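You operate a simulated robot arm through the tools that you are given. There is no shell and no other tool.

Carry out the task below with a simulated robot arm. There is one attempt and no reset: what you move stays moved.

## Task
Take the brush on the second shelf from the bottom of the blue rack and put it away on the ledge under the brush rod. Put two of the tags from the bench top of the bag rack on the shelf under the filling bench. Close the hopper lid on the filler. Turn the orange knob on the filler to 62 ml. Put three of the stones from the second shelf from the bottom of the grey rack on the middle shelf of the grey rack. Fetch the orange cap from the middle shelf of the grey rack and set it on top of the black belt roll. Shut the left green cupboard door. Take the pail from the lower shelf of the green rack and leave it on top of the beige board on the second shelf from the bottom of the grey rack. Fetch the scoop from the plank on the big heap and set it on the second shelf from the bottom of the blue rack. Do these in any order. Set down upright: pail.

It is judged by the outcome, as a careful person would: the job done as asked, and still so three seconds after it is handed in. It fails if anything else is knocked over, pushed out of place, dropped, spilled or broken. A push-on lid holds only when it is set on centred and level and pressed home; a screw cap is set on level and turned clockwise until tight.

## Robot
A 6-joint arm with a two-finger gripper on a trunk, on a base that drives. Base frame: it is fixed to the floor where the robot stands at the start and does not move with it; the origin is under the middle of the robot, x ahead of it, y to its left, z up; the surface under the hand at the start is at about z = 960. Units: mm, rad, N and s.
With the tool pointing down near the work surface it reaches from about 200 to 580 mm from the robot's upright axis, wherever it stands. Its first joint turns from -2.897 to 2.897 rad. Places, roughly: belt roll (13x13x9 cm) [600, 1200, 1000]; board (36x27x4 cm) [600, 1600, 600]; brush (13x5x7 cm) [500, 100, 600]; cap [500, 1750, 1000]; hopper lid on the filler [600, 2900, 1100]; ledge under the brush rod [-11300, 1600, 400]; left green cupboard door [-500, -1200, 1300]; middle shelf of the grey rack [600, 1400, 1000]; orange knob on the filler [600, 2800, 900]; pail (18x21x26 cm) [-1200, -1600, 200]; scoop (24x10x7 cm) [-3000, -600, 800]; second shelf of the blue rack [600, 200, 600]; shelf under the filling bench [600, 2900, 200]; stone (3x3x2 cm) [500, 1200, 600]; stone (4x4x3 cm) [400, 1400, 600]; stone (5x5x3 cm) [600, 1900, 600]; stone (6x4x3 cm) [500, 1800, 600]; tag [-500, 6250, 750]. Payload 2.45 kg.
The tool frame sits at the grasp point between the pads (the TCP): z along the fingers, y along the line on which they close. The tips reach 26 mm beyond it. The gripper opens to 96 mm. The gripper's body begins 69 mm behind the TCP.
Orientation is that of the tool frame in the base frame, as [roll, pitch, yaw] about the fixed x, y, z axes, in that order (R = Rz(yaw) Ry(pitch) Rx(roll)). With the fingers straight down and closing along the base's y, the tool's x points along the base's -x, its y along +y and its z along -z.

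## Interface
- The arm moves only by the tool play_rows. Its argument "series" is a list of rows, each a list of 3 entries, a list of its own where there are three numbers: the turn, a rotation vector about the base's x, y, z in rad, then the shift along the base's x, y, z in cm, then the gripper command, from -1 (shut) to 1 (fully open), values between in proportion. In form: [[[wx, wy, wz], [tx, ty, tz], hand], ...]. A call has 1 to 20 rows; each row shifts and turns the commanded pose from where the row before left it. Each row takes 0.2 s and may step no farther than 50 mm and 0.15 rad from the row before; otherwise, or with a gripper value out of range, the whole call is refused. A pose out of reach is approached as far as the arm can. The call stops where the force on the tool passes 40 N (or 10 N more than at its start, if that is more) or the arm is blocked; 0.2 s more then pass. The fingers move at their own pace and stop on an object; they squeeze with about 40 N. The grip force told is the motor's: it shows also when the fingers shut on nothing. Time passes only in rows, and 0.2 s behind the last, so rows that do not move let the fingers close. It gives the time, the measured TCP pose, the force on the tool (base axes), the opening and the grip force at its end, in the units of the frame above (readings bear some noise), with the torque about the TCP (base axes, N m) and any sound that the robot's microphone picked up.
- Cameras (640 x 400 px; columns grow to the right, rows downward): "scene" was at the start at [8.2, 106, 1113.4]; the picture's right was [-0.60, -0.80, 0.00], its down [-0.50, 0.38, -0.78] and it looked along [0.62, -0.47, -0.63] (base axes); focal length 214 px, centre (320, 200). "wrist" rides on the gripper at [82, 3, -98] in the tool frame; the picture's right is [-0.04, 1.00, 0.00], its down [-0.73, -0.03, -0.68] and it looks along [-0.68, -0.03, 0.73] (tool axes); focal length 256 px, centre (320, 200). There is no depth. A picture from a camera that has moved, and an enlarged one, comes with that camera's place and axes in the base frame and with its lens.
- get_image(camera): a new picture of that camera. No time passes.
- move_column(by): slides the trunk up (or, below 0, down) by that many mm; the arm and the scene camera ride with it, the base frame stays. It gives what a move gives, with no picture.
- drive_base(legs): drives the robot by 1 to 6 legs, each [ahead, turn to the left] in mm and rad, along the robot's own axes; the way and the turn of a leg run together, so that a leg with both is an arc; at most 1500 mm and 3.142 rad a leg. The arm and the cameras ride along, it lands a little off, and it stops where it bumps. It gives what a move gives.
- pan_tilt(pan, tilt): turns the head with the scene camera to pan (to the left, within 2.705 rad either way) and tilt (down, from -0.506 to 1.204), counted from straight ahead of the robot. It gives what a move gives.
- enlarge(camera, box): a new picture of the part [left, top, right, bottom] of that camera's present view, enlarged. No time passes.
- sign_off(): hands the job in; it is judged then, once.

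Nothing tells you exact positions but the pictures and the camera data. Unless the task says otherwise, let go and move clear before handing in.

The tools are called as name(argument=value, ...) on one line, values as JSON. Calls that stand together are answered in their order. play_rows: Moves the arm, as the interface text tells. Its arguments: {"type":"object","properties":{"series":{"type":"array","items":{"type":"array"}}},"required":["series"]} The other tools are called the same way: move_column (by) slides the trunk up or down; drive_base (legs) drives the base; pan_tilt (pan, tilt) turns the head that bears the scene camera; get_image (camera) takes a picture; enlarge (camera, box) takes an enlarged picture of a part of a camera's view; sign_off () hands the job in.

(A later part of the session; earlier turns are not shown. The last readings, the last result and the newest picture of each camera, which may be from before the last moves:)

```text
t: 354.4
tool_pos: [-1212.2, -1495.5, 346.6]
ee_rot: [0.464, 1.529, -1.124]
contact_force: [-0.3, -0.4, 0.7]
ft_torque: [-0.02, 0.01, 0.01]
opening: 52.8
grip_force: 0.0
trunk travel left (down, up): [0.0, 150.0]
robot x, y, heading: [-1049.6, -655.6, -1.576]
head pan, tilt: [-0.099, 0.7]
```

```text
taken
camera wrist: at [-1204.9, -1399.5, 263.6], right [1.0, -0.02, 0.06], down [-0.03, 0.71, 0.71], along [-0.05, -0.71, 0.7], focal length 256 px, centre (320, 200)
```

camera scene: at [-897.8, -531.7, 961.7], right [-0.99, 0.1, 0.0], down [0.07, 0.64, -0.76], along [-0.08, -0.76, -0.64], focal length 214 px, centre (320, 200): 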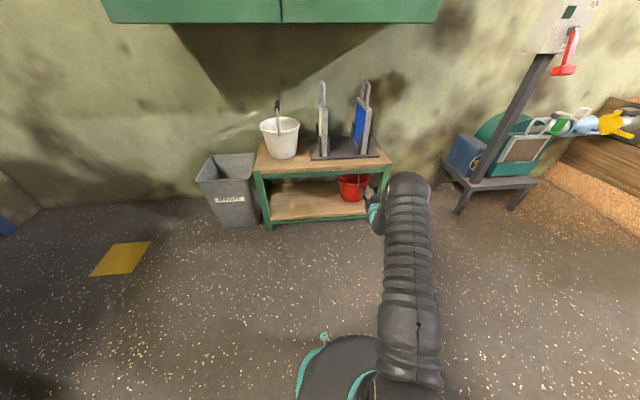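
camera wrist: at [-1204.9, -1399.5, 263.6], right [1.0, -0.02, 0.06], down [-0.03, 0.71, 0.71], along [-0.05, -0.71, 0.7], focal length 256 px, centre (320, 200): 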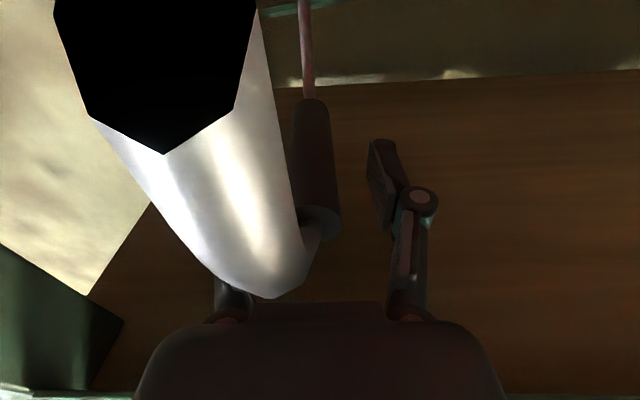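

The handle is between the fingers; the bail's leg is close to the wrist camera, so I'll back 10 mm and then close.

play_rows(series=[[[0, 0, 0], [0, 1.2, 0], 0.1], [[0, 0, 0], [0, 0, 0], -0.2], [[0, 0, 0], [0, 0, 0], -0.4], [[0, 0, 0], [0, 0, 0], -0.6], [[0, 0, 0], [0, 0, 0], -1], [[0, 0, 0], [0, 0, 0], -1]])

get_image(camera="wrist")

```text
t: 355.8
tool_pos: [-1211.0, -1483.1, 347.2]
ee_rot: [0.458, 1.529, -1.133]
contact_force: [-0.9, -0.2, 0.3]
ft_torque: [-0.25, 0.0, -0.08]
opening: 23.2
grip_force: 39.4
trunk travel left (down, up): [0.0, 150.0]
robot x, y, heading: [-1046.5, -658.1, -1.573]
head pan, tilt: [-0.099, 0.7]
```

```text
taken
camera wrist: at [-1205.0, -1387.9, 263.6], right [1.0, -0.02, 0.06], down [-0.03, 0.71, 0.71], along [-0.05, -0.71, 0.7], focal length 256 px, centre (320, 200)
```

wrist: 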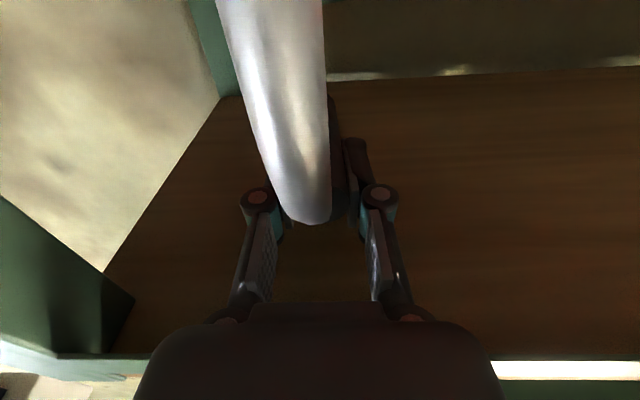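

Bail handle gripped (23 mm). Lifting 8 mm and checking the load.

play_rows(series=[[[0, 0, 0], [0, 0, 0.4], -1], [[0, 0, 0], [0, 0, 0.4], -1], [[0, 0, 0], [0, 0, 0], -1]])

enlarge(camera="scene", box=[300, 120, 460, 240])

```text
t: 356.6
tool_pos: [-1211.9, -1482.9, 355.7]
ee_rot: [0.475, 1.532, -1.114]
contact_force: [-0.5, -0.3, -3.2]
ft_torque: [0.05, 0.02, 0.03]
opening: 23.2
grip_force: 40.0
trunk travel left (down, up): [0.0, 150.0]
robot x, y, heading: [-1049.4, -656.9, -1.573]
head pan, tilt: [-0.099, 0.7]
```

```text
3.33 times, centred on (380, 180) of scene
camera zoom: at [-898.3, -680.6, 961.7], right [-0.99, 0.1, 0.0], down [0.07, 0.64, -0.76], along [-0.08, -0.76, -0.64], focal length 715 px, centre (120, 267)
```

zoom: 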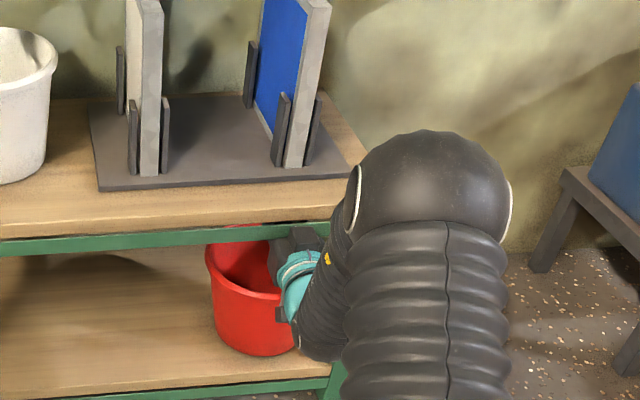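

About 3 N: a light pail, lifted. Driving back straight.

drive_base(legs=[[-150, 0]])

drive_base(legs=[[-250, 0]])

get_image(camera="scene")

```text
t: 357.9
tool_pos: [-1213.5, -1331.4, 355.2]
ee_rot: [0.467, 1.53, -1.123]
contact_force: [-1.2, -0.1, -3.0]
ft_torque: [0.04, 0.02, 0.01]
opening: 23.1
grip_force: 40.4
trunk travel left (down, up): [0.0, 150.0]
robot x, y, heading: [-1046.6, -505.2, -1.578]
head pan, tilt: [-0.099, 0.7]
```

```text
t: 359.8
tool_pos: [-1212.2, -1079.4, 355.6]
ee_rot: [0.467, 1.529, -1.125]
contact_force: [-0.3, 0.3, -2.2]
ft_torque: [0.09, -0.01, 0.0]
opening: 23.5
grip_force: 40.2
trunk travel left (down, up): [0.0, 150.0]
robot x, y, heading: [-1044.5, -249.6, -1.576]
head pan, tilt: [-0.099, 0.7]
```

```text
taken
camera scene: at [-896.5, -276.8, 961.7], right [-0.99, 0.1, 0.0], down [0.07, 0.64, -0.76], along [-0.08, -0.76, -0.64], focal length 214 px, centre (320, 200)
```

scene: 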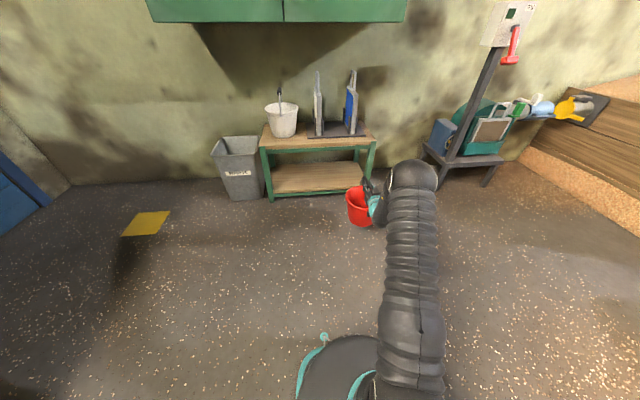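

Pail is out, upright. Raising it and retracting the arm a bit.

play_rows(series=[[[0, 0, 0], [0.8, 1.2, 3.5], -1], [[0, 0, 0], [0.8, 1.2, 3.5], -1], [[0, 0, 0], [0.8, 1.2, 3.5], -1], [[0, 0, 0], [0.8, 1.2, 3.5], -1], [[0, 0, 0], [0.8, 1.2, 3.5], -1], [[0, 0, 0], [0.8, 1.2, 3.5], -1], [[0, 0, 0], [0.8, 1.2, 3.5], -1], [[0, 0, 0], [0.8, 1.2, 3.5], -1], [[0, 0, 0], [0.8, 1.2, 3.5], -1], [[0, 0, 0], [0.8, 1.2, 3.5], -1]])

move_column(by=150)

get_image(camera="scene")

```text
t: 362.0
tool_pos: [-1132.5, -961.1, 705.5]
ee_rot: [0.499, 1.528, -1.094]
contact_force: [0.0, -0.1, -3.0]
ft_torque: [0.03, -0.02, 0.03]
opening: 23.3
grip_force: 40.1
trunk travel left (down, up): [0.0, 150.0]
robot x, y, heading: [-1046.8, -251.0, -1.576]
head pan, tilt: [-0.099, 0.7]
```

```text
t: 363.7
tool_pos: [-1133.2, -960.0, 856.3]
ee_rot: [0.467, 1.53, -1.123]
contact_force: [-0.1, -0.3, -2.5]
ft_torque: [0.08, 0.04, 0.0]
opening: 23.2
grip_force: 40.0
trunk travel left (down, up): [-150.0, 0.0]
robot x, y, heading: [-1043.9, -251.7, -1.573]
head pan, tilt: [-0.099, 0.7]
```

```text
taken
camera scene: at [-896.4, -276.8, 1111.6], right [-0.99, 0.1, 0.0], down [0.07, 0.64, -0.76], along [-0.08, -0.76, -0.64], focal length 214 px, centre (320, 200)
```

scene: 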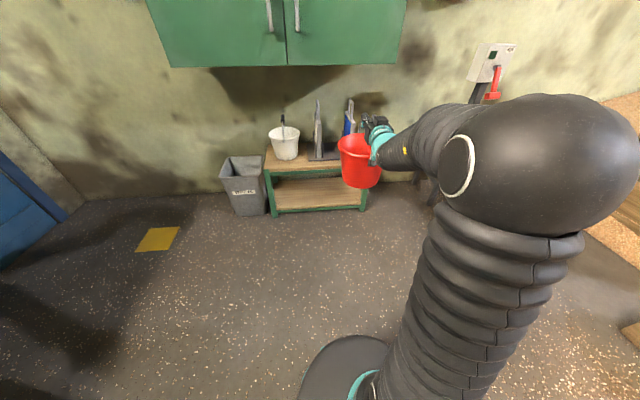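

drive_base(legs=[[0, 2.909], [950, 0], [950, 0], [0, -1.336]])

pan_tilt(pan=0.0, tilt=0.4)

get_image(camera="scene")

enlarge(camera="scene", box=[150, 130, 470, 330])

```text
t: 383.2
tool_pos: [153.0, 1454.5, 856.1]
ee_rot: [0.468, 1.528, 0.412]
contact_force: [-0.1, 0.5, -2.6]
ft_torque: [0.01, 0.07, 0.03]
opening: 23.1
grip_force: 40.4
trunk travel left (down, up): [-150.0, 0.0]
robot x, y, heading: [-555.7, 1566.1, -0.041]
head pan, tilt: [-0.099, 0.7]
```

```text
t: 384.0
tool_pos: [153.3, 1453.2, 855.8]
ee_rot: [0.468, 1.53, 0.411]
contact_force: [0.0, -0.5, -3.5]
ft_torque: [0.01, 0.09, 0.01]
opening: 23.3
grip_force: 39.6
trunk travel left (down, up): [-150.0, 0.0]
robot x, y, heading: [-554.0, 1570.6, -0.039]
head pan, tilt: [0.0, 0.4]
```

```text
taken
camera scene: at [-514.3, 1722.6, 1138.4], right [-0.04, -1.0, 0.0], down [-0.39, 0.02, -0.92], along [0.92, -0.04, -0.39], focal length 214 px, centre (320, 200)
```

scene: 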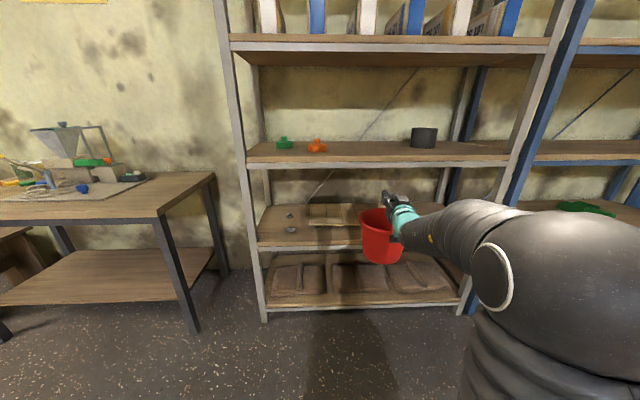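

```text
2.00 times, centred on (310, 230) of scene
camera zoom: at [-514.3, 1722.6, 1138.4], right [-0.04, -1.0, 0.0], down [-0.39, 0.02, -0.92], along [0.92, -0.04, -0.39], focal length 429 px, centre (340, 140)
```

zoom: 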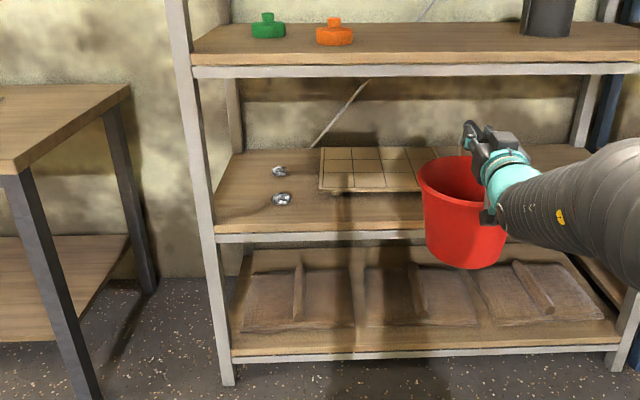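

enlarge(camera="scene", box=[240, 180, 400, 280])

drive_base(legs=[[0, 0.6]])

pan_tilt(pan=-0.7, tilt=0.45)

get_image(camera="scene")

enlarge(camera="scene", box=[200, 120, 440, 270])

```text
4.00 times, centred on (320, 230) of scene
camera zoom: at [-514.3, 1722.6, 1138.4], right [-0.04, -1.0, 0.0], down [-0.39, 0.02, -0.92], along [0.92, -0.04, -0.39], focal length 858 px, centre (320, 80)
```

zoom: 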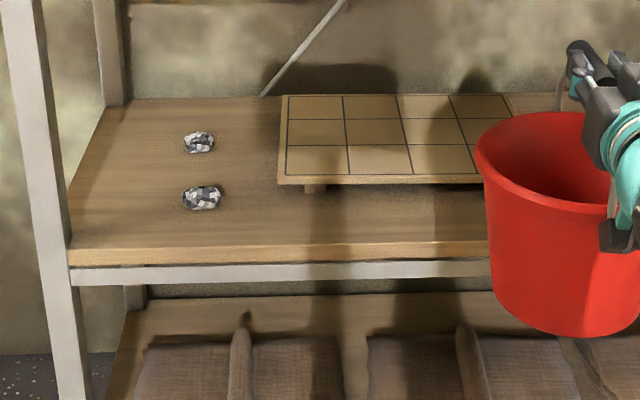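

```text
t: 386.1
tool_pos: [93.3, 1871.1, 856.5]
ee_rot: [0.468, 1.53, 1.011]
contact_force: [-0.4, -0.8, -2.4]
ft_torque: [0.0, 0.05, 0.01]
opening: 23.3
grip_force: 40.4
trunk travel left (down, up): [-150.0, 0.0]
robot x, y, heading: [-555.7, 1567.5, 0.559]
head pan, tilt: [0.0, 0.4]
```

```text
t: 387.1
tool_pos: [92.6, 1871.8, 856.6]
ee_rot: [0.469, 1.53, 1.013]
contact_force: [0.6, 0.1, -2.2]
ft_torque: [-0.02, 0.1, 0.01]
opening: 23.0
grip_force: 40.3
trunk travel left (down, up): [-150.0, 0.0]
robot x, y, heading: [-554.7, 1567.2, 0.561]
head pan, tilt: [-0.7, 0.45]
```

```text
taken
camera scene: at [-596.6, 1655.6, 1133.9], right [-0.14, -0.99, 0.0], down [-0.43, 0.06, -0.9], along [0.89, -0.13, -0.44], focal length 214 px, centre (320, 200)
```

scene: 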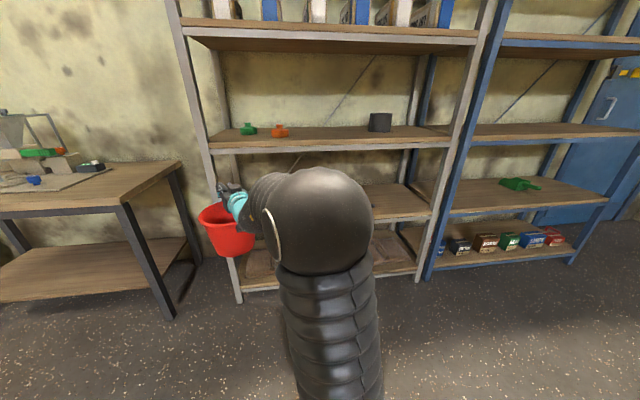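

```text
2.67 times, centred on (320, 195) of scene
camera zoom: at [-596.6, 1655.6, 1133.9], right [-0.14, -0.99, 0.0], down [-0.43, 0.06, -0.9], along [0.89, -0.13, -0.44], focal length 572 px, centre (320, 213)
```

zoom: 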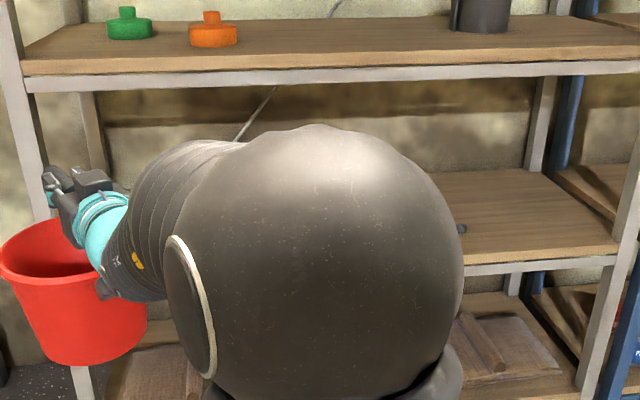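

I have the board: x≈441–702, y≈1365–1725, top z≈597. I'll back off while shifting left so the pail comes in straight at y≈1570, centred on the board.

drive_base(legs=[[0, -0.861], [-285, 0], [0, 0.3]])

pan_tilt(pan=0.0, tilt=0.35)

get_image(camera="scene")

enlarge(camera="scene", box=[240, 130, 480, 280])

```text
t: 392.3
tool_pos: [-112.9, 1562.1, 856.5]
ee_rot: [0.469, 1.529, 0.448]
contact_force: [0.5, -0.4, -2.6]
ft_torque: [0.01, 0.1, -0.03]
opening: 23.4
grip_force: 40.1
trunk travel left (down, up): [-150.0, 0.0]
robot x, y, heading: [-824.5, 1655.0, -0.01]
head pan, tilt: [-0.7, 0.45]
```

```text
t: 393.4
tool_pos: [-112.9, 1562.3, 855.0]
ee_rot: [0.472, 1.53, 0.452]
contact_force: [-0.6, -0.8, -2.7]
ft_torque: [0.02, 0.12, -0.04]
opening: 23.1
grip_force: 40.1
trunk travel left (down, up): [-150.0, 0.0]
robot x, y, heading: [-822.1, 1651.7, -0.011]
head pan, tilt: [0.0, 0.351]
```

```text
taken
camera scene: at [-788.7, 1808.8, 1143.0], right [-0.01, -1.0, 0.0], down [-0.34, 0.0, -0.94], along [0.94, -0.01, -0.34], focal length 214 px, centre (320, 200)
```

scene: 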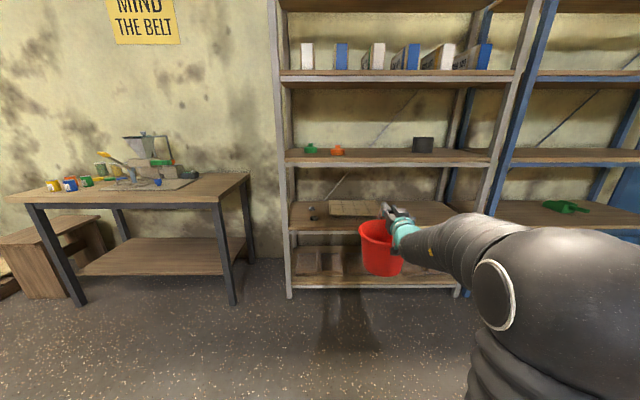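

```text
2.67 times, centred on (360, 205) of scene
camera zoom: at [-788.7, 1808.8, 1143.0], right [-0.01, -1.0, 0.0], down [-0.34, 0.0, -0.94], along [0.94, -0.01, -0.34], focal length 572 px, centre (213, 187)
```

zoom: 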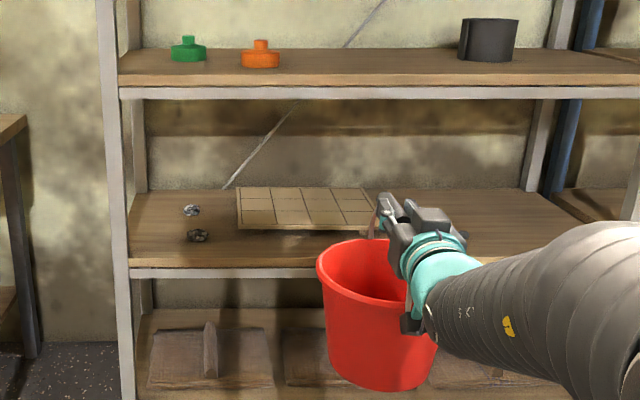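

drive_base(legs=[[390, 0.012]])

get_image(camera="scene")

enlarge(camera="scene", box=[280, 120, 480, 260])

```text
t: 395.8
tool_pos: [276.9, 1574.0, 855.8]
ee_rot: [0.473, 1.532, 0.464]
contact_force: [-0.2, -0.3, -2.9]
ft_torque: [0.02, 0.11, 0.02]
opening: 23.1
grip_force: 39.6
trunk travel left (down, up): [-150.0, 0.0]
robot x, y, heading: [-433.3, 1651.3, 0.007]
head pan, tilt: [0.0, 0.351]
```

```text
taken
camera scene: at [-402.0, 1809.2, 1143.1], right [0.01, -1.0, 0.0], down [-0.34, 0.0, -0.94], along [0.94, 0.01, -0.34], focal length 214 px, centre (320, 200)
```

scene: 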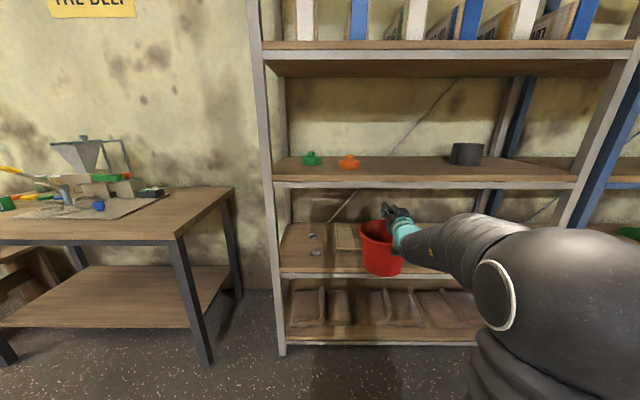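

```text
2.86 times, centred on (380, 190) of scene
camera zoom: at [-402.0, 1809.2, 1143.1], right [0.01, -1.0, 0.0], down [-0.34, 0.0, -0.94], along [0.94, 0.01, -0.34], focal length 613 px, centre (149, 229)
```

zoom: 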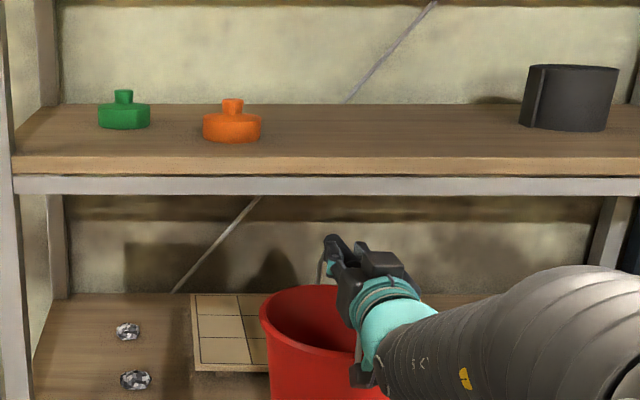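

Clear of the rail by ~35 mm. Continuing in.

drive_base(legs=[[130, -0.005]])

drive_base(legs=[[110, 0]])

get_image(camera="scene")

enlarge(camera="scene", box=[280, 160, 480, 300])

get_image(camera="wrist")

```text
t: 397.1
tool_pos: [404.5, 1570.6, 855.9]
ee_rot: [0.476, 1.532, 0.466]
contact_force: [-0.9, -0.5, -2.2]
ft_torque: [0.02, 0.07, -0.02]
opening: 23.4
grip_force: 39.9
trunk travel left (down, up): [-150.0, 0.0]
robot x, y, heading: [-309.6, 1649.0, 0.009]
head pan, tilt: [0.0, 0.351]
```

```text
t: 398.3
tool_pos: [514.0, 1570.3, 856.0]
ee_rot: [0.478, 1.532, 0.467]
contact_force: [0.4, 0.0, -3.4]
ft_torque: [0.04, 0.08, 0.01]
opening: 23.1
grip_force: 39.8
trunk travel left (down, up): [-150.0, 0.0]
robot x, y, heading: [-196.5, 1651.8, 0.002]
head pan, tilt: [0.0, 0.351]
```

```text
taken
camera scene: at [-162.7, 1810.3, 1143.1], right [0.0, -1.0, 0.0], down [-0.34, 0.0, -0.94], along [0.94, 0.0, -0.34], focal length 214 px, centre (320, 200)
```

scene: 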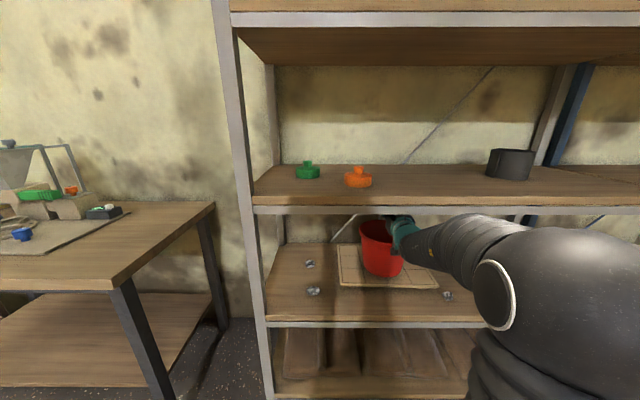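

```text
2.86 times, centred on (380, 230) of scene
camera zoom: at [-162.7, 1810.3, 1143.1], right [0.0, -1.0, 0.0], down [-0.34, 0.0, -0.94], along [0.94, 0.0, -0.34], focal length 613 px, centre (149, 114)
```

zoom: 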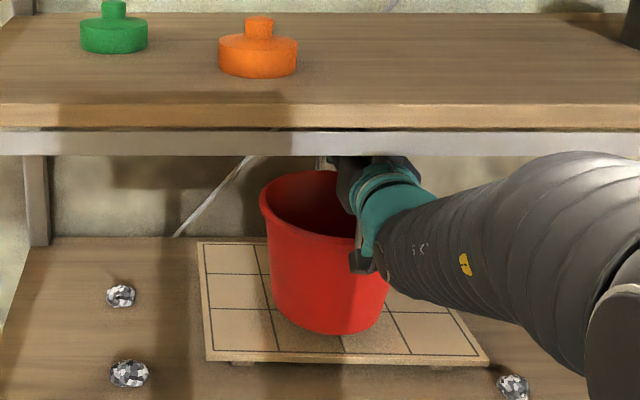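

```text
taken
camera wrist: at [419.9, 1578.0, 771.6], right [0.01, 1.0, 0.06], down [-0.71, -0.03, 0.71], along [0.71, -0.05, 0.7], focal length 256 px, centre (320, 200)
```

wrist: 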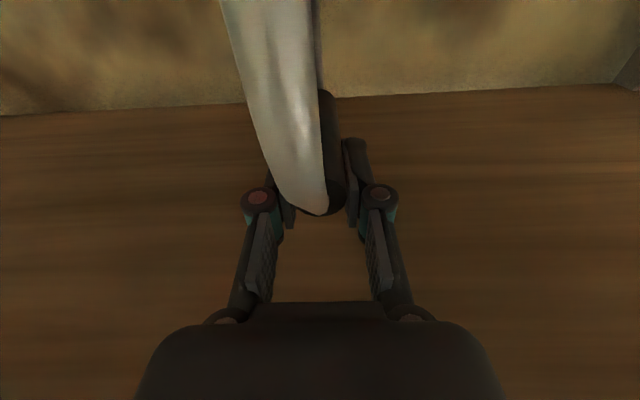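

Pail is above the board, base well within it. Lowering gently.

play_rows(series=[[[0, 0, 0], [0, 0, -0.5], -1], [[0, 0, 0], [0, 0, -0.4], -1], [[0, 0, 0], [0, 0, -0.3], -1], [[0, 0, 0], [0, 0, 0], -1]])

```text
t: 399.3
tool_pos: [515.0, 1570.9, 843.8]
ee_rot: [0.48, 1.532, 0.47]
contact_force: [0.7, 0.2, -3.3]
ft_torque: [0.0, 0.07, -0.03]
opening: 23.1
grip_force: 40.4
trunk travel left (down, up): [-150.0, 0.0]
robot x, y, heading: [-198.1, 1648.9, 0.006]
head pan, tilt: [0.0, 0.351]
```

play_rows(series=[[[0, 0, 0], [0, 0, -0.2], -1], [[0, 0, 0], [0, 0, -0.2], -1], [[0, 0, 0], [0, 0, 0], -1]])

play_rows(series=[[[0, 0, 0], [0, 0, -0.2], -1], [[0, 0, 0], [0, 0, -0.2], -1], [[0, 0, 0], [0, 0, 0], -1]])

```text
t: 400.1
tool_pos: [514.3, 1570.2, 840.3]
ee_rot: [0.479, 1.531, 0.469]
contact_force: [0.6, 0.1, -3.5]
ft_torque: [0.0, 0.14, 0.01]
opening: 23.2
grip_force: 40.1
trunk travel left (down, up): [-150.0, 0.0]
robot x, y, heading: [-195.8, 1653.7, 0.005]
head pan, tilt: [0.0, 0.351]
```

```text
t: 400.9
tool_pos: [515.2, 1569.8, 836.3]
ee_rot: [0.486, 1.53, 0.481]
contact_force: [0.2, -0.3, -1.9]
ft_torque: [0.0, 0.07, 0.03]
opening: 23.1
grip_force: 39.7
trunk travel left (down, up): [-150.0, 0.0]
robot x, y, heading: [-197.2, 1652.1, 0.003]
head pan, tilt: [0.0, 0.351]
```

play_rows(series=[[[0, 0, 0], [0, 0, -0.2], -1], [[0, 0, 0], [0, 0, -0.1], -1], [[0, 0, 0], [0, 0, 0], -1]])

enlarge(camera="scene", box=[320, 200, 460, 300])

```text
t: 401.7
tool_pos: [513.4, 1569.7, 832.3]
ee_rot: [0.492, 1.532, 0.483]
contact_force: [0.1, -0.2, -2.9]
ft_torque: [0.02, 0.1, -0.03]
opening: 23.3
grip_force: 39.9
trunk travel left (down, up): [-150.0, 0.0]
robot x, y, heading: [-194.1, 1656.3, -0.002]
head pan, tilt: [0.0, 0.351]
```

```text
4.00 times, centred on (390, 250) of scene
camera zoom: at [-162.7, 1810.3, 1143.1], right [0.0, -1.0, 0.0], down [-0.34, 0.0, -0.94], along [0.94, 0.0, -0.34], focal length 858 px, centre (40, 0)
```

zoom: 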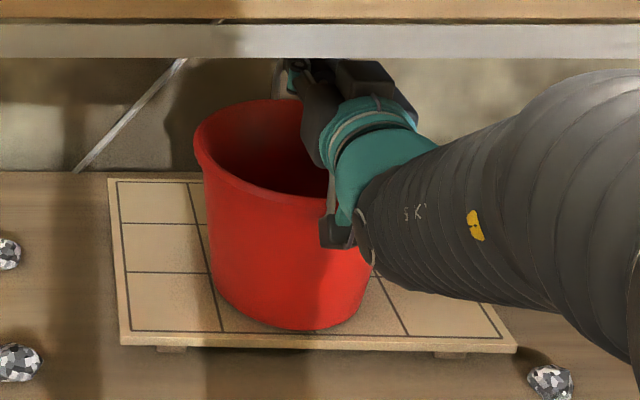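

play_rows(series=[[[0, 0, 0], [0, 0, -0.2], -1], [[0, 0, 0], [0, 0, -0.2], -1], [[0, 0, 0], [0, 0, 0], -1]])

play_rows(series=[[[0, 0, 0], [0, 0, -0.2], -1], [[0, 0, 0], [0, 0, 0], -1]])

play_rows(series=[[[0, 0, 0], [0, 0, -0.2], -1], [[0, 0, 0], [0, 0, 0], -1]])

```text
t: 402.5
tool_pos: [514.2, 1570.5, 829.9]
ee_rot: [0.462, 1.53, 0.459]
contact_force: [-0.6, -1.4, 2.2]
ft_torque: [0.06, -0.16, -0.03]
opening: 23.4
grip_force: 40.1
trunk travel left (down, up): [-150.0, 0.0]
robot x, y, heading: [-198.2, 1654.8, 0.006]
head pan, tilt: [0.0, 0.351]
```

```text
t: 403.1
tool_pos: [513.7, 1569.8, 830.0]
ee_rot: [0.429, 1.529, 0.425]
contact_force: [1.6, -4.3, 14.5]
ft_torque: [0.04, -0.45, -0.12]
opening: 23.5
grip_force: 39.9
trunk travel left (down, up): [-150.0, 0.0]
robot x, y, heading: [-200.2, 1652.7, 0.001]
head pan, tilt: [0.0, 0.351]
```

```text
t: 403.7
tool_pos: [514.0, 1570.3, 828.6]
ee_rot: [0.412, 1.525, 0.405]
contact_force: [4.1, -7.3, 28.6]
ft_torque: [-0.05, -0.76, -0.18]
opening: 23.4
grip_force: 40.3
trunk travel left (down, up): [-150.0, 0.0]
robot x, y, heading: [-200.8, 1653.0, 0.001]
head pan, tilt: [0.0, 0.351]
```

Contact. Relieving the pressure, then opening the fingers and withdrawing straight back.

play_rows(series=[[[0, 0, 0], [0, 0, 0.4], -1], [[0, 0, 0], [0, 0, 0], -0.6], [[0, 0, 0], [0, 0, 0], -0.2], [[0, 0, 0], [0, 0, 0], 0.0], [[0, 0, 0], [0, 0, 0], 0.1], [[0, 0, 0], [0, 0, 0], 0.1]])

get_image(camera="wrist")

```text
t: 405.1
tool_pos: [515.5, 1571.1, 829.4]
ee_rot: [0.492, 1.532, 0.484]
contact_force: [0.0, -0.1, -0.1]
ft_torque: [0.03, 0.0, 0.02]
opening: 52.9
grip_force: 0.0
trunk travel left (down, up): [-150.0, 0.0]
robot x, y, heading: [-194.8, 1654.1, 0.007]
head pan, tilt: [0.0, 0.351]
```

```text
taken
camera wrist: at [420.0, 1576.6, 744.8], right [0.0, 1.0, 0.06], down [-0.7, -0.04, 0.71], along [0.71, -0.04, 0.7], focal length 256 px, centre (320, 200)
```

wrist: 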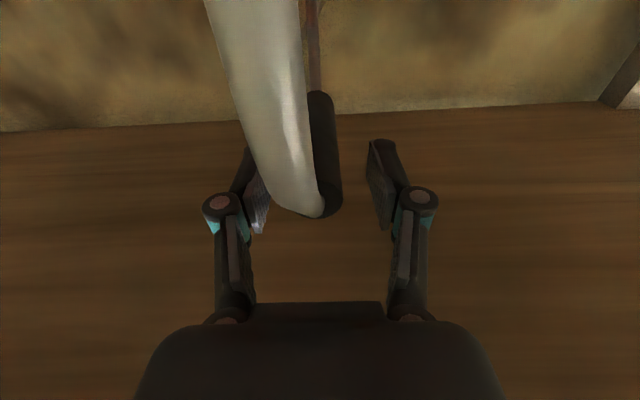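

Bail is free between the fingers. Reversing straight out.

drive_base(legs=[[-400, 0]])

get_image(camera="scene")

enlarge(camera="scene", box=[260, 130, 500, 280])

```text
t: 407.6
tool_pos: [112.8, 1567.8, 829.8]
ee_rot: [0.485, 1.529, 0.475]
contact_force: [0.1, 0.1, 0.6]
ft_torque: [0.03, 0.04, 0.0]
opening: 52.9
grip_force: 0.1
trunk travel left (down, up): [-150.0, 0.0]
robot x, y, heading: [-599.6, 1654.2, 0.001]
head pan, tilt: [0.0, 0.351]
```

```text
taken
camera scene: at [-565.4, 1809.5, 1143.1], right [0.0, -1.0, 0.0], down [-0.34, 0.0, -0.94], along [0.94, 0.0, -0.34], focal length 214 px, centre (320, 200)
```

scene: 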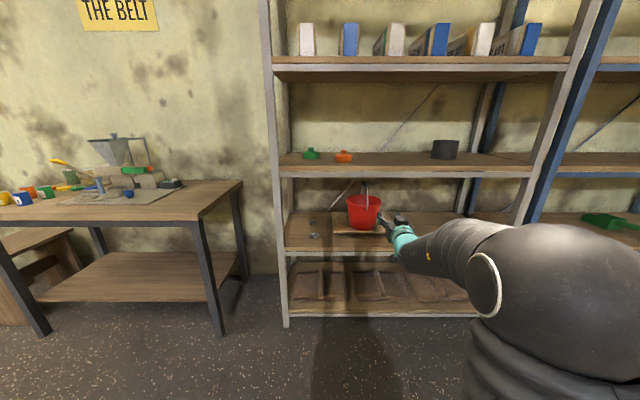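

```text
2.67 times, centred on (380, 205) of scene
camera zoom: at [-565.4, 1809.5, 1143.1], right [0.0, -1.0, 0.0], down [-0.34, 0.0, -0.94], along [0.94, 0.0, -0.34], focal length 572 px, centre (160, 187)
```

zoom: 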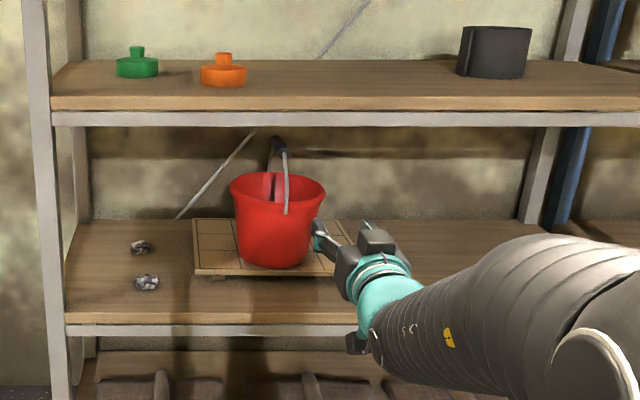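

Pail stands upright on the board. Next the orange cap on the middle shelf. I'll rotate the tool to point straight down (the natural start orientation) while retracting and raising.

play_rows(series=[[[0, 0.143, 0], [-1.8, 0, 2.2], 0.1], [[0, 0.143, 0], [-1.8, 0, 2.2], 0.1], [[0, 0.143, 0], [-1.8, 0, 2.2], 0.1], [[0, 0.143, 0], [-1.8, 0, 2.2], 0.1], [[0, 0.143, 0], [-1.8, 0, 2.2], 0.1], [[0, 0.143, 0], [-1.8, 0, 2.2], 0.1], [[0, 0.143, 0], [-1.8, 0, 2.2], 0.1], [[0, 0.143, 0], [-1.8, 0, 2.2], 0.1], [[0, 0.143, 0], [-1.8, 0, 2.2], 0.1], [[0, 0.143, 0], [-1.8, 0, 2.2], 0.1], [[0, 0.14, 0], [-1.8, 0, 2.2], 0.1], [[0, 0, 0], [0, 0, 0], 0.1]])

get_image(camera="scene")

```text
t: 410.2
tool_pos: [-88.3, 1573.5, 1025.1]
ee_rot: [3.124, 0.102, 3.123]
contact_force: [-0.4, -0.3, 0.1]
ft_torque: [0.01, -0.01, 0.01]
opening: 52.9
grip_force: 0.0
out of reach, approached as far as the arm can: row 3, 11
trunk travel left (down, up): [-150.0, 0.0]
robot x, y, heading: [-597.5, 1652.7, 0.003]
head pan, tilt: [0.0, 0.351]
```

```text
taken
camera scene: at [-565.4, 1809.5, 1143.1], right [0.0, -1.0, 0.0], down [-0.34, 0.0, -0.94], along [0.94, 0.0, -0.34], focal length 214 px, centre (320, 200)
```

scene: 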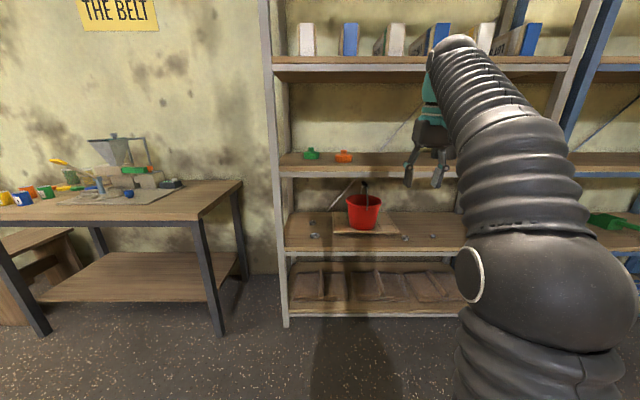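

Now I'll flip the gripper back to the camera-up forward-tilted posture, which fits the low clearance on the middle shelf (for both picking and placing at the same tilt).

play_rows(series=[[[0, 0, -0.1496], [0, 0, 0], 0.1], [[0, 0, -0.1496], [0, 0, 0], 0.1], [[0, 0, -0.1496], [0, 0, 0], 0.1], [[0, 0, -0.1496], [0, 0, 0], 0.1], [[0, 0, -0.1496], [0, 0, 0], 0.1], [[0, 0, -0.1496], [0, 0, 0], 0.1], [[0, 0, -0.1496], [0, 0, 0], 0.1], [[0, 0, -0.1496], [0, 0, 0], 0.1], [[0, 0, -0.1496], [0, 0, 0], 0.1], [[0, 0, -0.1496], [0, 0, 0], 0.1], [[0, 0, -0.1496], [0, 0, 0], 0.1], [[0, 0, -0.1496], [0, 0, 0], 0.1], [[0, 0, -0.1496], [0, 0, 0], 0.1], [[0, 0, -0.1496], [0, 0, 0], 0.1], [[0, 0, -0.1496], [0, 0, 0], 0.1], [[0, 0, -0.1496], [0, 0, 0], 0.1], [[0, 0, -0.1496], [0, 0, 0], 0.1], [[0, 0, -0.1496], [0, 0, 0], 0.1], [[0, 0, -0.1496], [0, 0, 0], 0.1], [[0, 0, -0.1496], [0, 0, 0], 0.1]])

play_rows(series=[[[0, 0, -0.1496], [1, 0, 0], 0.3], [[0, -0.1375, 0], [1, 0, 0], 0.3], [[0, -0.1375, 0], [1, 0, 0], 0.3], [[0, -0.1375, 0], [1, 0, 0], 0.3], [[0, -0.1375, 0], [1, 0, 0], 0.3], [[0, -0.1375, 0], [1, 0, 0], 0.3], [[0, -0.1375, 0], [1, 0, 0], 0.3], [[0, -0.1375, 0], [1, 0, 0], 0.3], [[0, -0.1375, 0], [1, 0, 0], 0.3], [[0, -0.1375, 0], [1, 0, 0], 0.3]])

drive_base(legs=[[0, -0.3], [-400, 0], [0, 0.3]])

get_image(camera="scene")

```text
t: 414.4
tool_pos: [-105.6, 1574.6, 967.0]
ee_rot: [3.126, 0.096, 0.129]
contact_force: [0.2, 0.7, 0.4]
ft_torque: [0.02, 0.0, 0.04]
opening: 52.7
grip_force: 0.0
out of reach, approached as far as the arm can: row 6, 7, 8, 9, 10, 11, 12, 13, 14, 15, 16, 17, 18, 19
trunk travel left (down, up): [-150.0, 0.0]
robot x, y, heading: [-603.3, 1654.0, 0.005]
head pan, tilt: [0.0, 0.351]
```

```text
t: 416.6
tool_pos: [-7.0, 1575.4, 963.2]
ee_rot: [-3.123, -1.138, -0.038]
contact_force: [0.0, -1.0, 0.3]
ft_torque: [0.0, -0.02, -0.02]
opening: 62.3
grip_force: 0.0
out of reach, approached as far as the arm can: row 1
trunk travel left (down, up): [-150.0, 0.0]
robot x, y, heading: [-596.8, 1653.7, -0.004]
head pan, tilt: [0.0, 0.351]
```

```text
t: 421.0
tool_pos: [-389.2, 1694.9, 962.6]
ee_rot: [-3.12, -1.137, -0.034]
contact_force: [0.9, -0.4, 0.3]
ft_torque: [-0.01, 0.0, -0.01]
opening: 62.5
grip_force: 0.1
trunk travel left (down, up): [-150.0, 0.0]
robot x, y, heading: [-977.6, 1770.0, 0.003]
head pan, tilt: [0.0, 0.351]
```

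```text
taken
camera scene: at [-947.3, 1927.2, 1143.1], right [0.01, -1.0, 0.0], down [-0.34, 0.0, -0.94], along [0.94, 0.01, -0.34], focal length 214 px, centre (320, 200)
```

scene: 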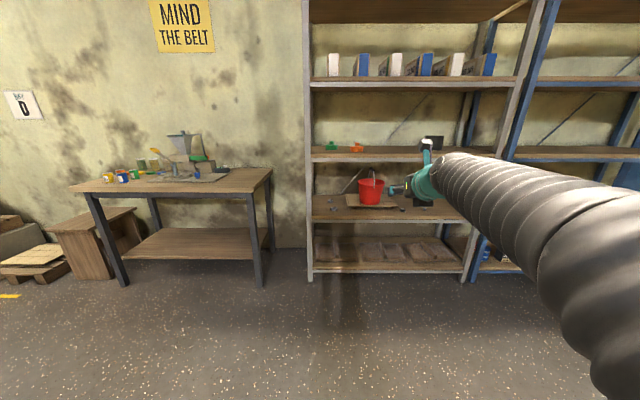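

play_rows(series=[[[0, 0, 0], [0.5, 0, 3.5], 1], [[0, 0, 0], [0.5, 0, 3.5], 1], [[0, 0, 0], [0.5, 0, 3.0], 1], [[0, 0, 0], [0, 0, 0], 1]])

drive_base(legs=[[720, 0]])

get_image(camera="wrist")

enlarge(camera="scene", box=[260, 80, 500, 230])

```text
t: 422.0
tool_pos: [-373.3, 1696.8, 1061.6]
ee_rot: [-3.122, -1.138, -0.034]
contact_force: [-0.6, 0.6, -1.0]
ft_torque: [0.0, 0.0, -0.03]
opening: 96.0
grip_force: 0.2
trunk travel left (down, up): [-150.0, 0.0]
robot x, y, heading: [-979.0, 1768.9, 0.007]
head pan, tilt: [0.0, 0.351]
```

```text
t: 425.9
tool_pos: [332.2, 1697.8, 1061.3]
ee_rot: [-3.121, -1.137, -0.04]
contact_force: [0.3, -0.5, -0.1]
ft_torque: [0.01, 0.01, 0.01]
opening: 95.9
grip_force: 0.0
trunk travel left (down, up): [-150.0, 0.0]
robot x, y, heading: [-272.3, 1771.1, -0.0]
head pan, tilt: [0.0, 0.351]
```

```text
taken
camera wrist: at [277.9, 1694.9, 1177.8], right [-0.04, -1.0, -0.05], down [-0.92, 0.05, -0.38], along [0.38, 0.03, -0.92], focal length 256 px, centre (320, 200)
```

wrist: 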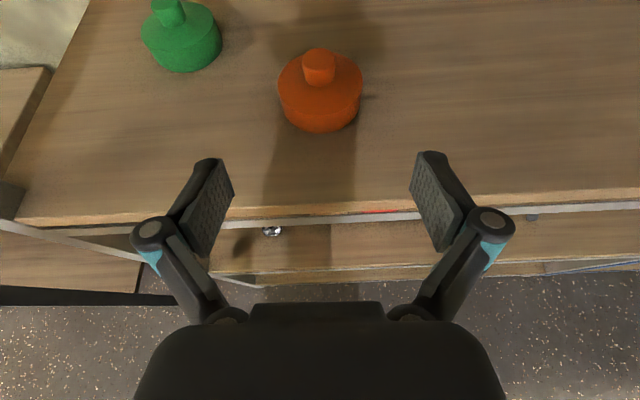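

```text
2.67 times, centred on (380, 155) of scene
camera zoom: at [-239.7, 1929.6, 1143.1], right [0.0, -1.0, 0.0], down [-0.34, 0.0, -0.94], along [0.94, 0.0, -0.34], focal length 572 px, centre (160, 320)
```

zoom: 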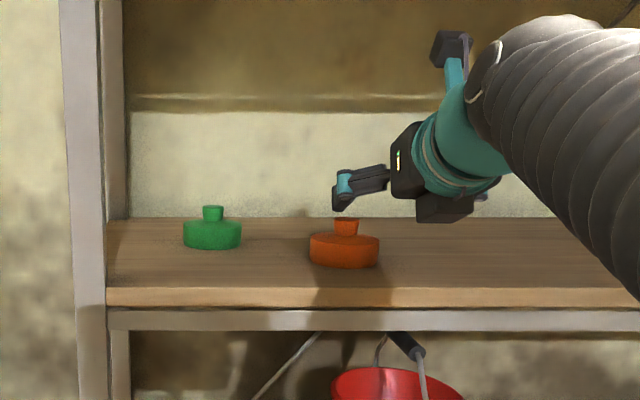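

Knob top located at about (473,1698,1020). Driving in 90 mm, then reaching over the knob and descending.

drive_base(legs=[[100, 0]])

play_rows(series=[[[0, 0, 0], [1.7, 0, 0], 0.4], [[0, 0, 0], [1.7, 0, 0], 0.4], [[0, 0, 0], [0, 0, 0], 0.4]])

get_image(camera="wrist")

enlarge(camera="scene", box=[300, 80, 460, 180])

```text
t: 427.1
tool_pos: [431.2, 1698.6, 1062.8]
ee_rot: [-3.121, -1.138, -0.04]
contact_force: [0.0, 0.2, 0.2]
ft_torque: [0.01, -0.02, -0.01]
opening: 96.2
grip_force: 0.0
trunk travel left (down, up): [-150.0, 0.0]
robot x, y, heading: [-173.1, 1775.0, 0.0]
head pan, tilt: [0.0, 0.351]
```

```text
t: 427.9
tool_pos: [465.6, 1697.5, 1061.7]
ee_rot: [-3.12, -1.138, -0.037]
contact_force: [0.3, -0.3, -0.2]
ft_torque: [-0.02, -0.01, 0.03]
opening: 67.5
grip_force: 0.1
trunk travel left (down, up): [-150.0, 0.0]
robot x, y, heading: [-176.6, 1771.5, 0.004]
head pan, tilt: [0.0, 0.351]
```

```text
taken
camera wrist: at [410.7, 1695.1, 1177.7], right [-0.04, -1.0, -0.04], down [-0.92, 0.05, -0.38], along [0.38, 0.03, -0.92], focal length 256 px, centre (320, 200)
```

wrist: 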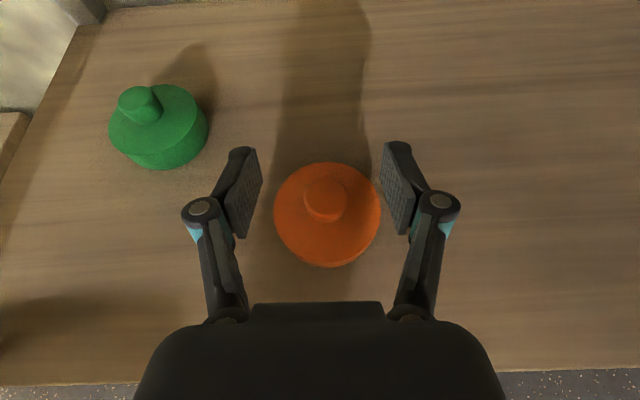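

```text
4.00 times, centred on (380, 130) of scene
camera zoom: at [-141.1, 1929.8, 1143.1], right [0.0, -1.0, 0.0], down [-0.34, 0.0, -0.94], along [0.94, 0.0, -0.34], focal length 858 px, centre (80, 480)
```

zoom: 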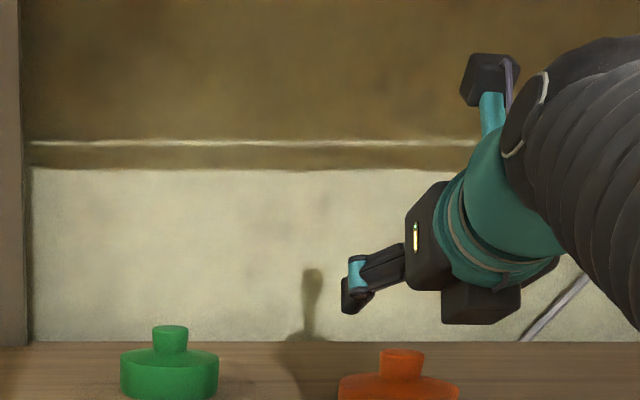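

play_rows(series=[[[0, 0, 0], [0.3, 0, -1.5], 0.4], [[0, 0, 0], [0.2, 0, -1.5], 0.4], [[0, 0, 0], [0, 0, -1.1], 0.4], [[0, 0, 0], [0, 0, 0], 0.4]])

get_image(camera="wrist")

enlarge(camera="scene", box=[320, 120, 440, 195])

```text
t: 428.9
tool_pos: [470.2, 1696.0, 1021.9]
ee_rot: [-3.122, -1.138, -0.038]
contact_force: [-1.0, 0.4, 0.6]
ft_torque: [0.0, 0.02, 0.02]
opening: 67.1
grip_force: 0.1
trunk travel left (down, up): [-150.0, 0.0]
robot x, y, heading: [-175.4, 1771.4, -0.002]
head pan, tilt: [0.0, 0.351]
```

```text
taken
camera wrist: at [415.4, 1694.6, 1137.2], right [-0.04, -1.0, -0.05], down [-0.92, 0.05, -0.38], along [0.38, 0.03, -0.92], focal length 256 px, centre (320, 200)
```

wrist: 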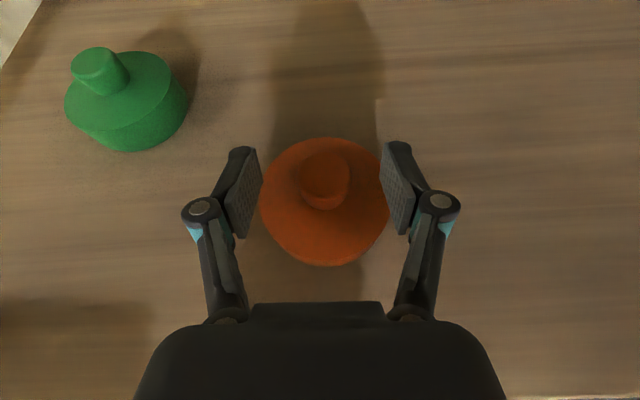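

```text
5.33 times, centred on (380, 158) of scene
camera zoom: at [-141.1, 1929.8, 1143.1], right [0.0, -1.0, 0.0], down [-0.34, 0.0, -0.94], along [0.94, 0.0, -0.34], focal length 1144 px, centre (0, 427)
```

zoom: 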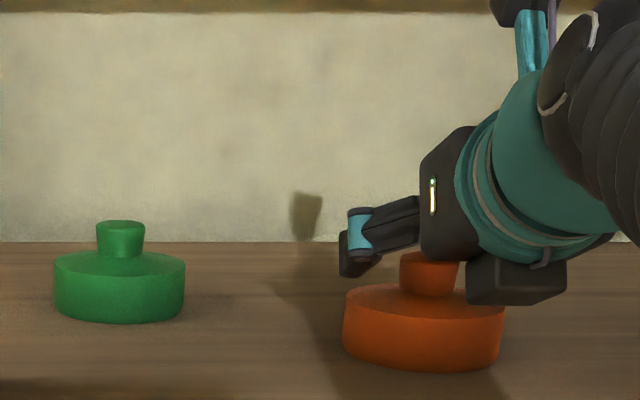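

play_rows(series=[[[0, 0, 0], [0.5, 0, -0.3], 0.4], [[0, 0, 0], [0, 0, 0], 0], [[0, 0, 0], [0, 0, 0], -0.3], [[0, 0, 0], [0, 0, 0], -0.6], [[0, 0, 0], [0, 0, 0], -1], [[0, 0, 0], [0, 0, 0], -1], [[0, 0, 0], [0, 0, 1], -1], [[0, 0, 0], [0, 0, 2], -1]])

get_image(camera="wrist")

enlarge(camera="scene", box=[320, 120, 440, 195])

```text
t: 430.6
tool_pos: [474.9, 1696.9, 1047.7]
ee_rot: [-3.122, -1.137, -0.039]
contact_force: [-0.3, 0.7, -0.5]
ft_torque: [-0.01, -0.01, 0.0]
opening: 27.8
grip_force: 40.1
trunk travel left (down, up): [-150.0, 0.0]
robot x, y, heading: [-173.7, 1769.8, 0.004]
head pan, tilt: [0.0, 0.351]
```

```text
taken
camera wrist: at [420.3, 1694.9, 1164.0], right [-0.04, -1.0, -0.04], down [-0.92, 0.05, -0.38], along [0.38, 0.03, -0.92], focal length 256 px, centre (320, 200)
```

wrist: 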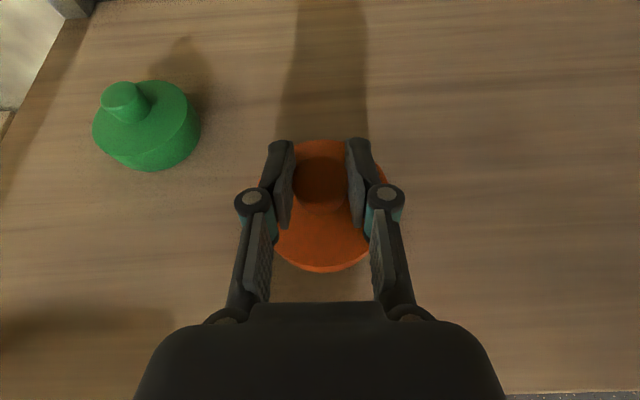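

```text
5.33 times, centred on (380, 158) of scene
camera zoom: at [-141.0, 1929.8, 1143.0], right [0.0, -1.0, 0.0], down [-0.34, 0.0, -0.94], along [0.94, 0.0, -0.34], focal length 1144 px, centre (0, 427)
```

zoom: 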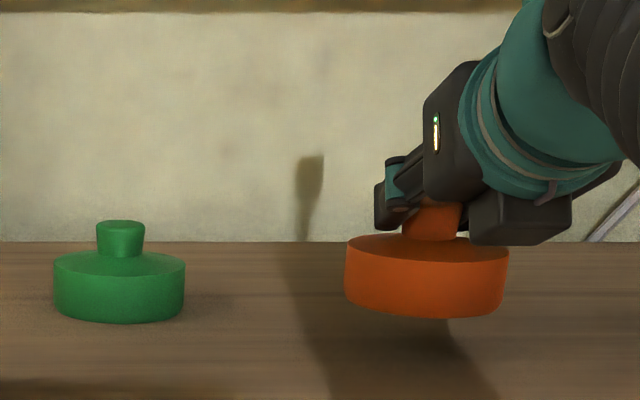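

Cap held level by its knob. Backing out and moving over in front of the black belt roll.

drive_base(legs=[[-750, 0], [0, -0.9], [630, 0], [0, 0.9]])

pan_tilt(pan=-0.1, tilt=0.3)

get_image(camera="scene")

enlarge(camera="scene", box=[220, 100, 460, 250])

```text
t: 442.3
tool_pos: [117.8, 1230.2, 1047.5]
ee_rot: [-3.118, -1.139, -0.028]
contact_force: [-1.0, -0.9, 0.3]
ft_torque: [-0.02, -0.02, 0.03]
opening: 28.1
grip_force: 40.5
trunk travel left (down, up): [-150.0, 0.0]
robot x, y, heading: [-529.2, 1299.2, 0.017]
head pan, tilt: [0.0, 0.351]
```

```text
t: 443.0
tool_pos: [118.7, 1231.2, 1047.8]
ee_rot: [-3.122, -1.137, -0.028]
contact_force: [0.3, -0.2, -0.1]
ft_torque: [0.01, -0.01, 0.01]
opening: 28.2
grip_force: 39.9
trunk travel left (down, up): [-150.0, 0.0]
robot x, y, heading: [-530.4, 1302.2, 0.014]
head pan, tilt: [-0.099, 0.3]
```

```text
taken
camera scene: at [-500.3, 1448.2, 1147.8], right [-0.09, -1.0, 0.0], down [-0.29, 0.03, -0.96], along [0.95, -0.08, -0.3], focal length 214 px, centre (320, 200)
```

scene: 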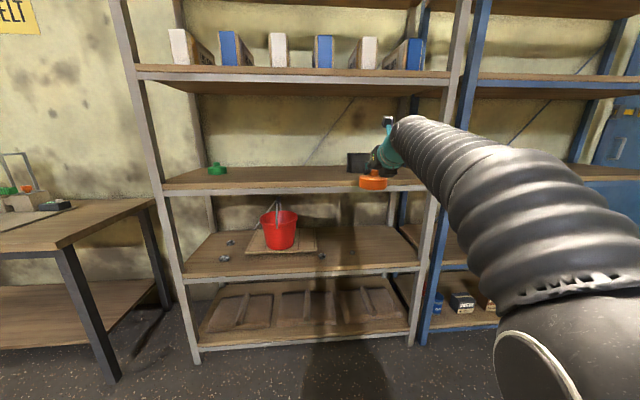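

```text
2.67 times, centred on (340, 175) of scene
camera zoom: at [-500.3, 1448.2, 1147.8], right [-0.09, -1.0, 0.0], down [-0.29, 0.03, -0.96], along [0.95, -0.08, -0.3], focal length 572 px, centre (267, 267)
```

zoom: 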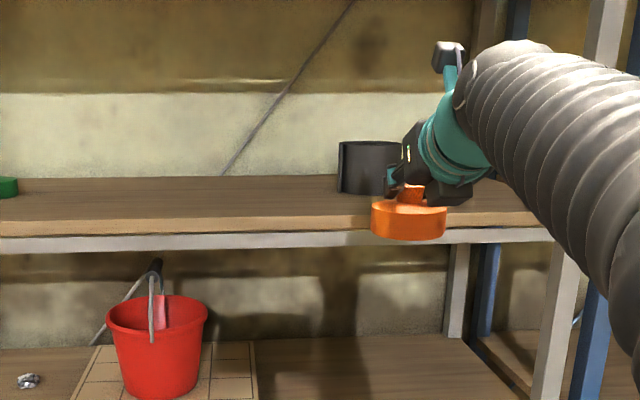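

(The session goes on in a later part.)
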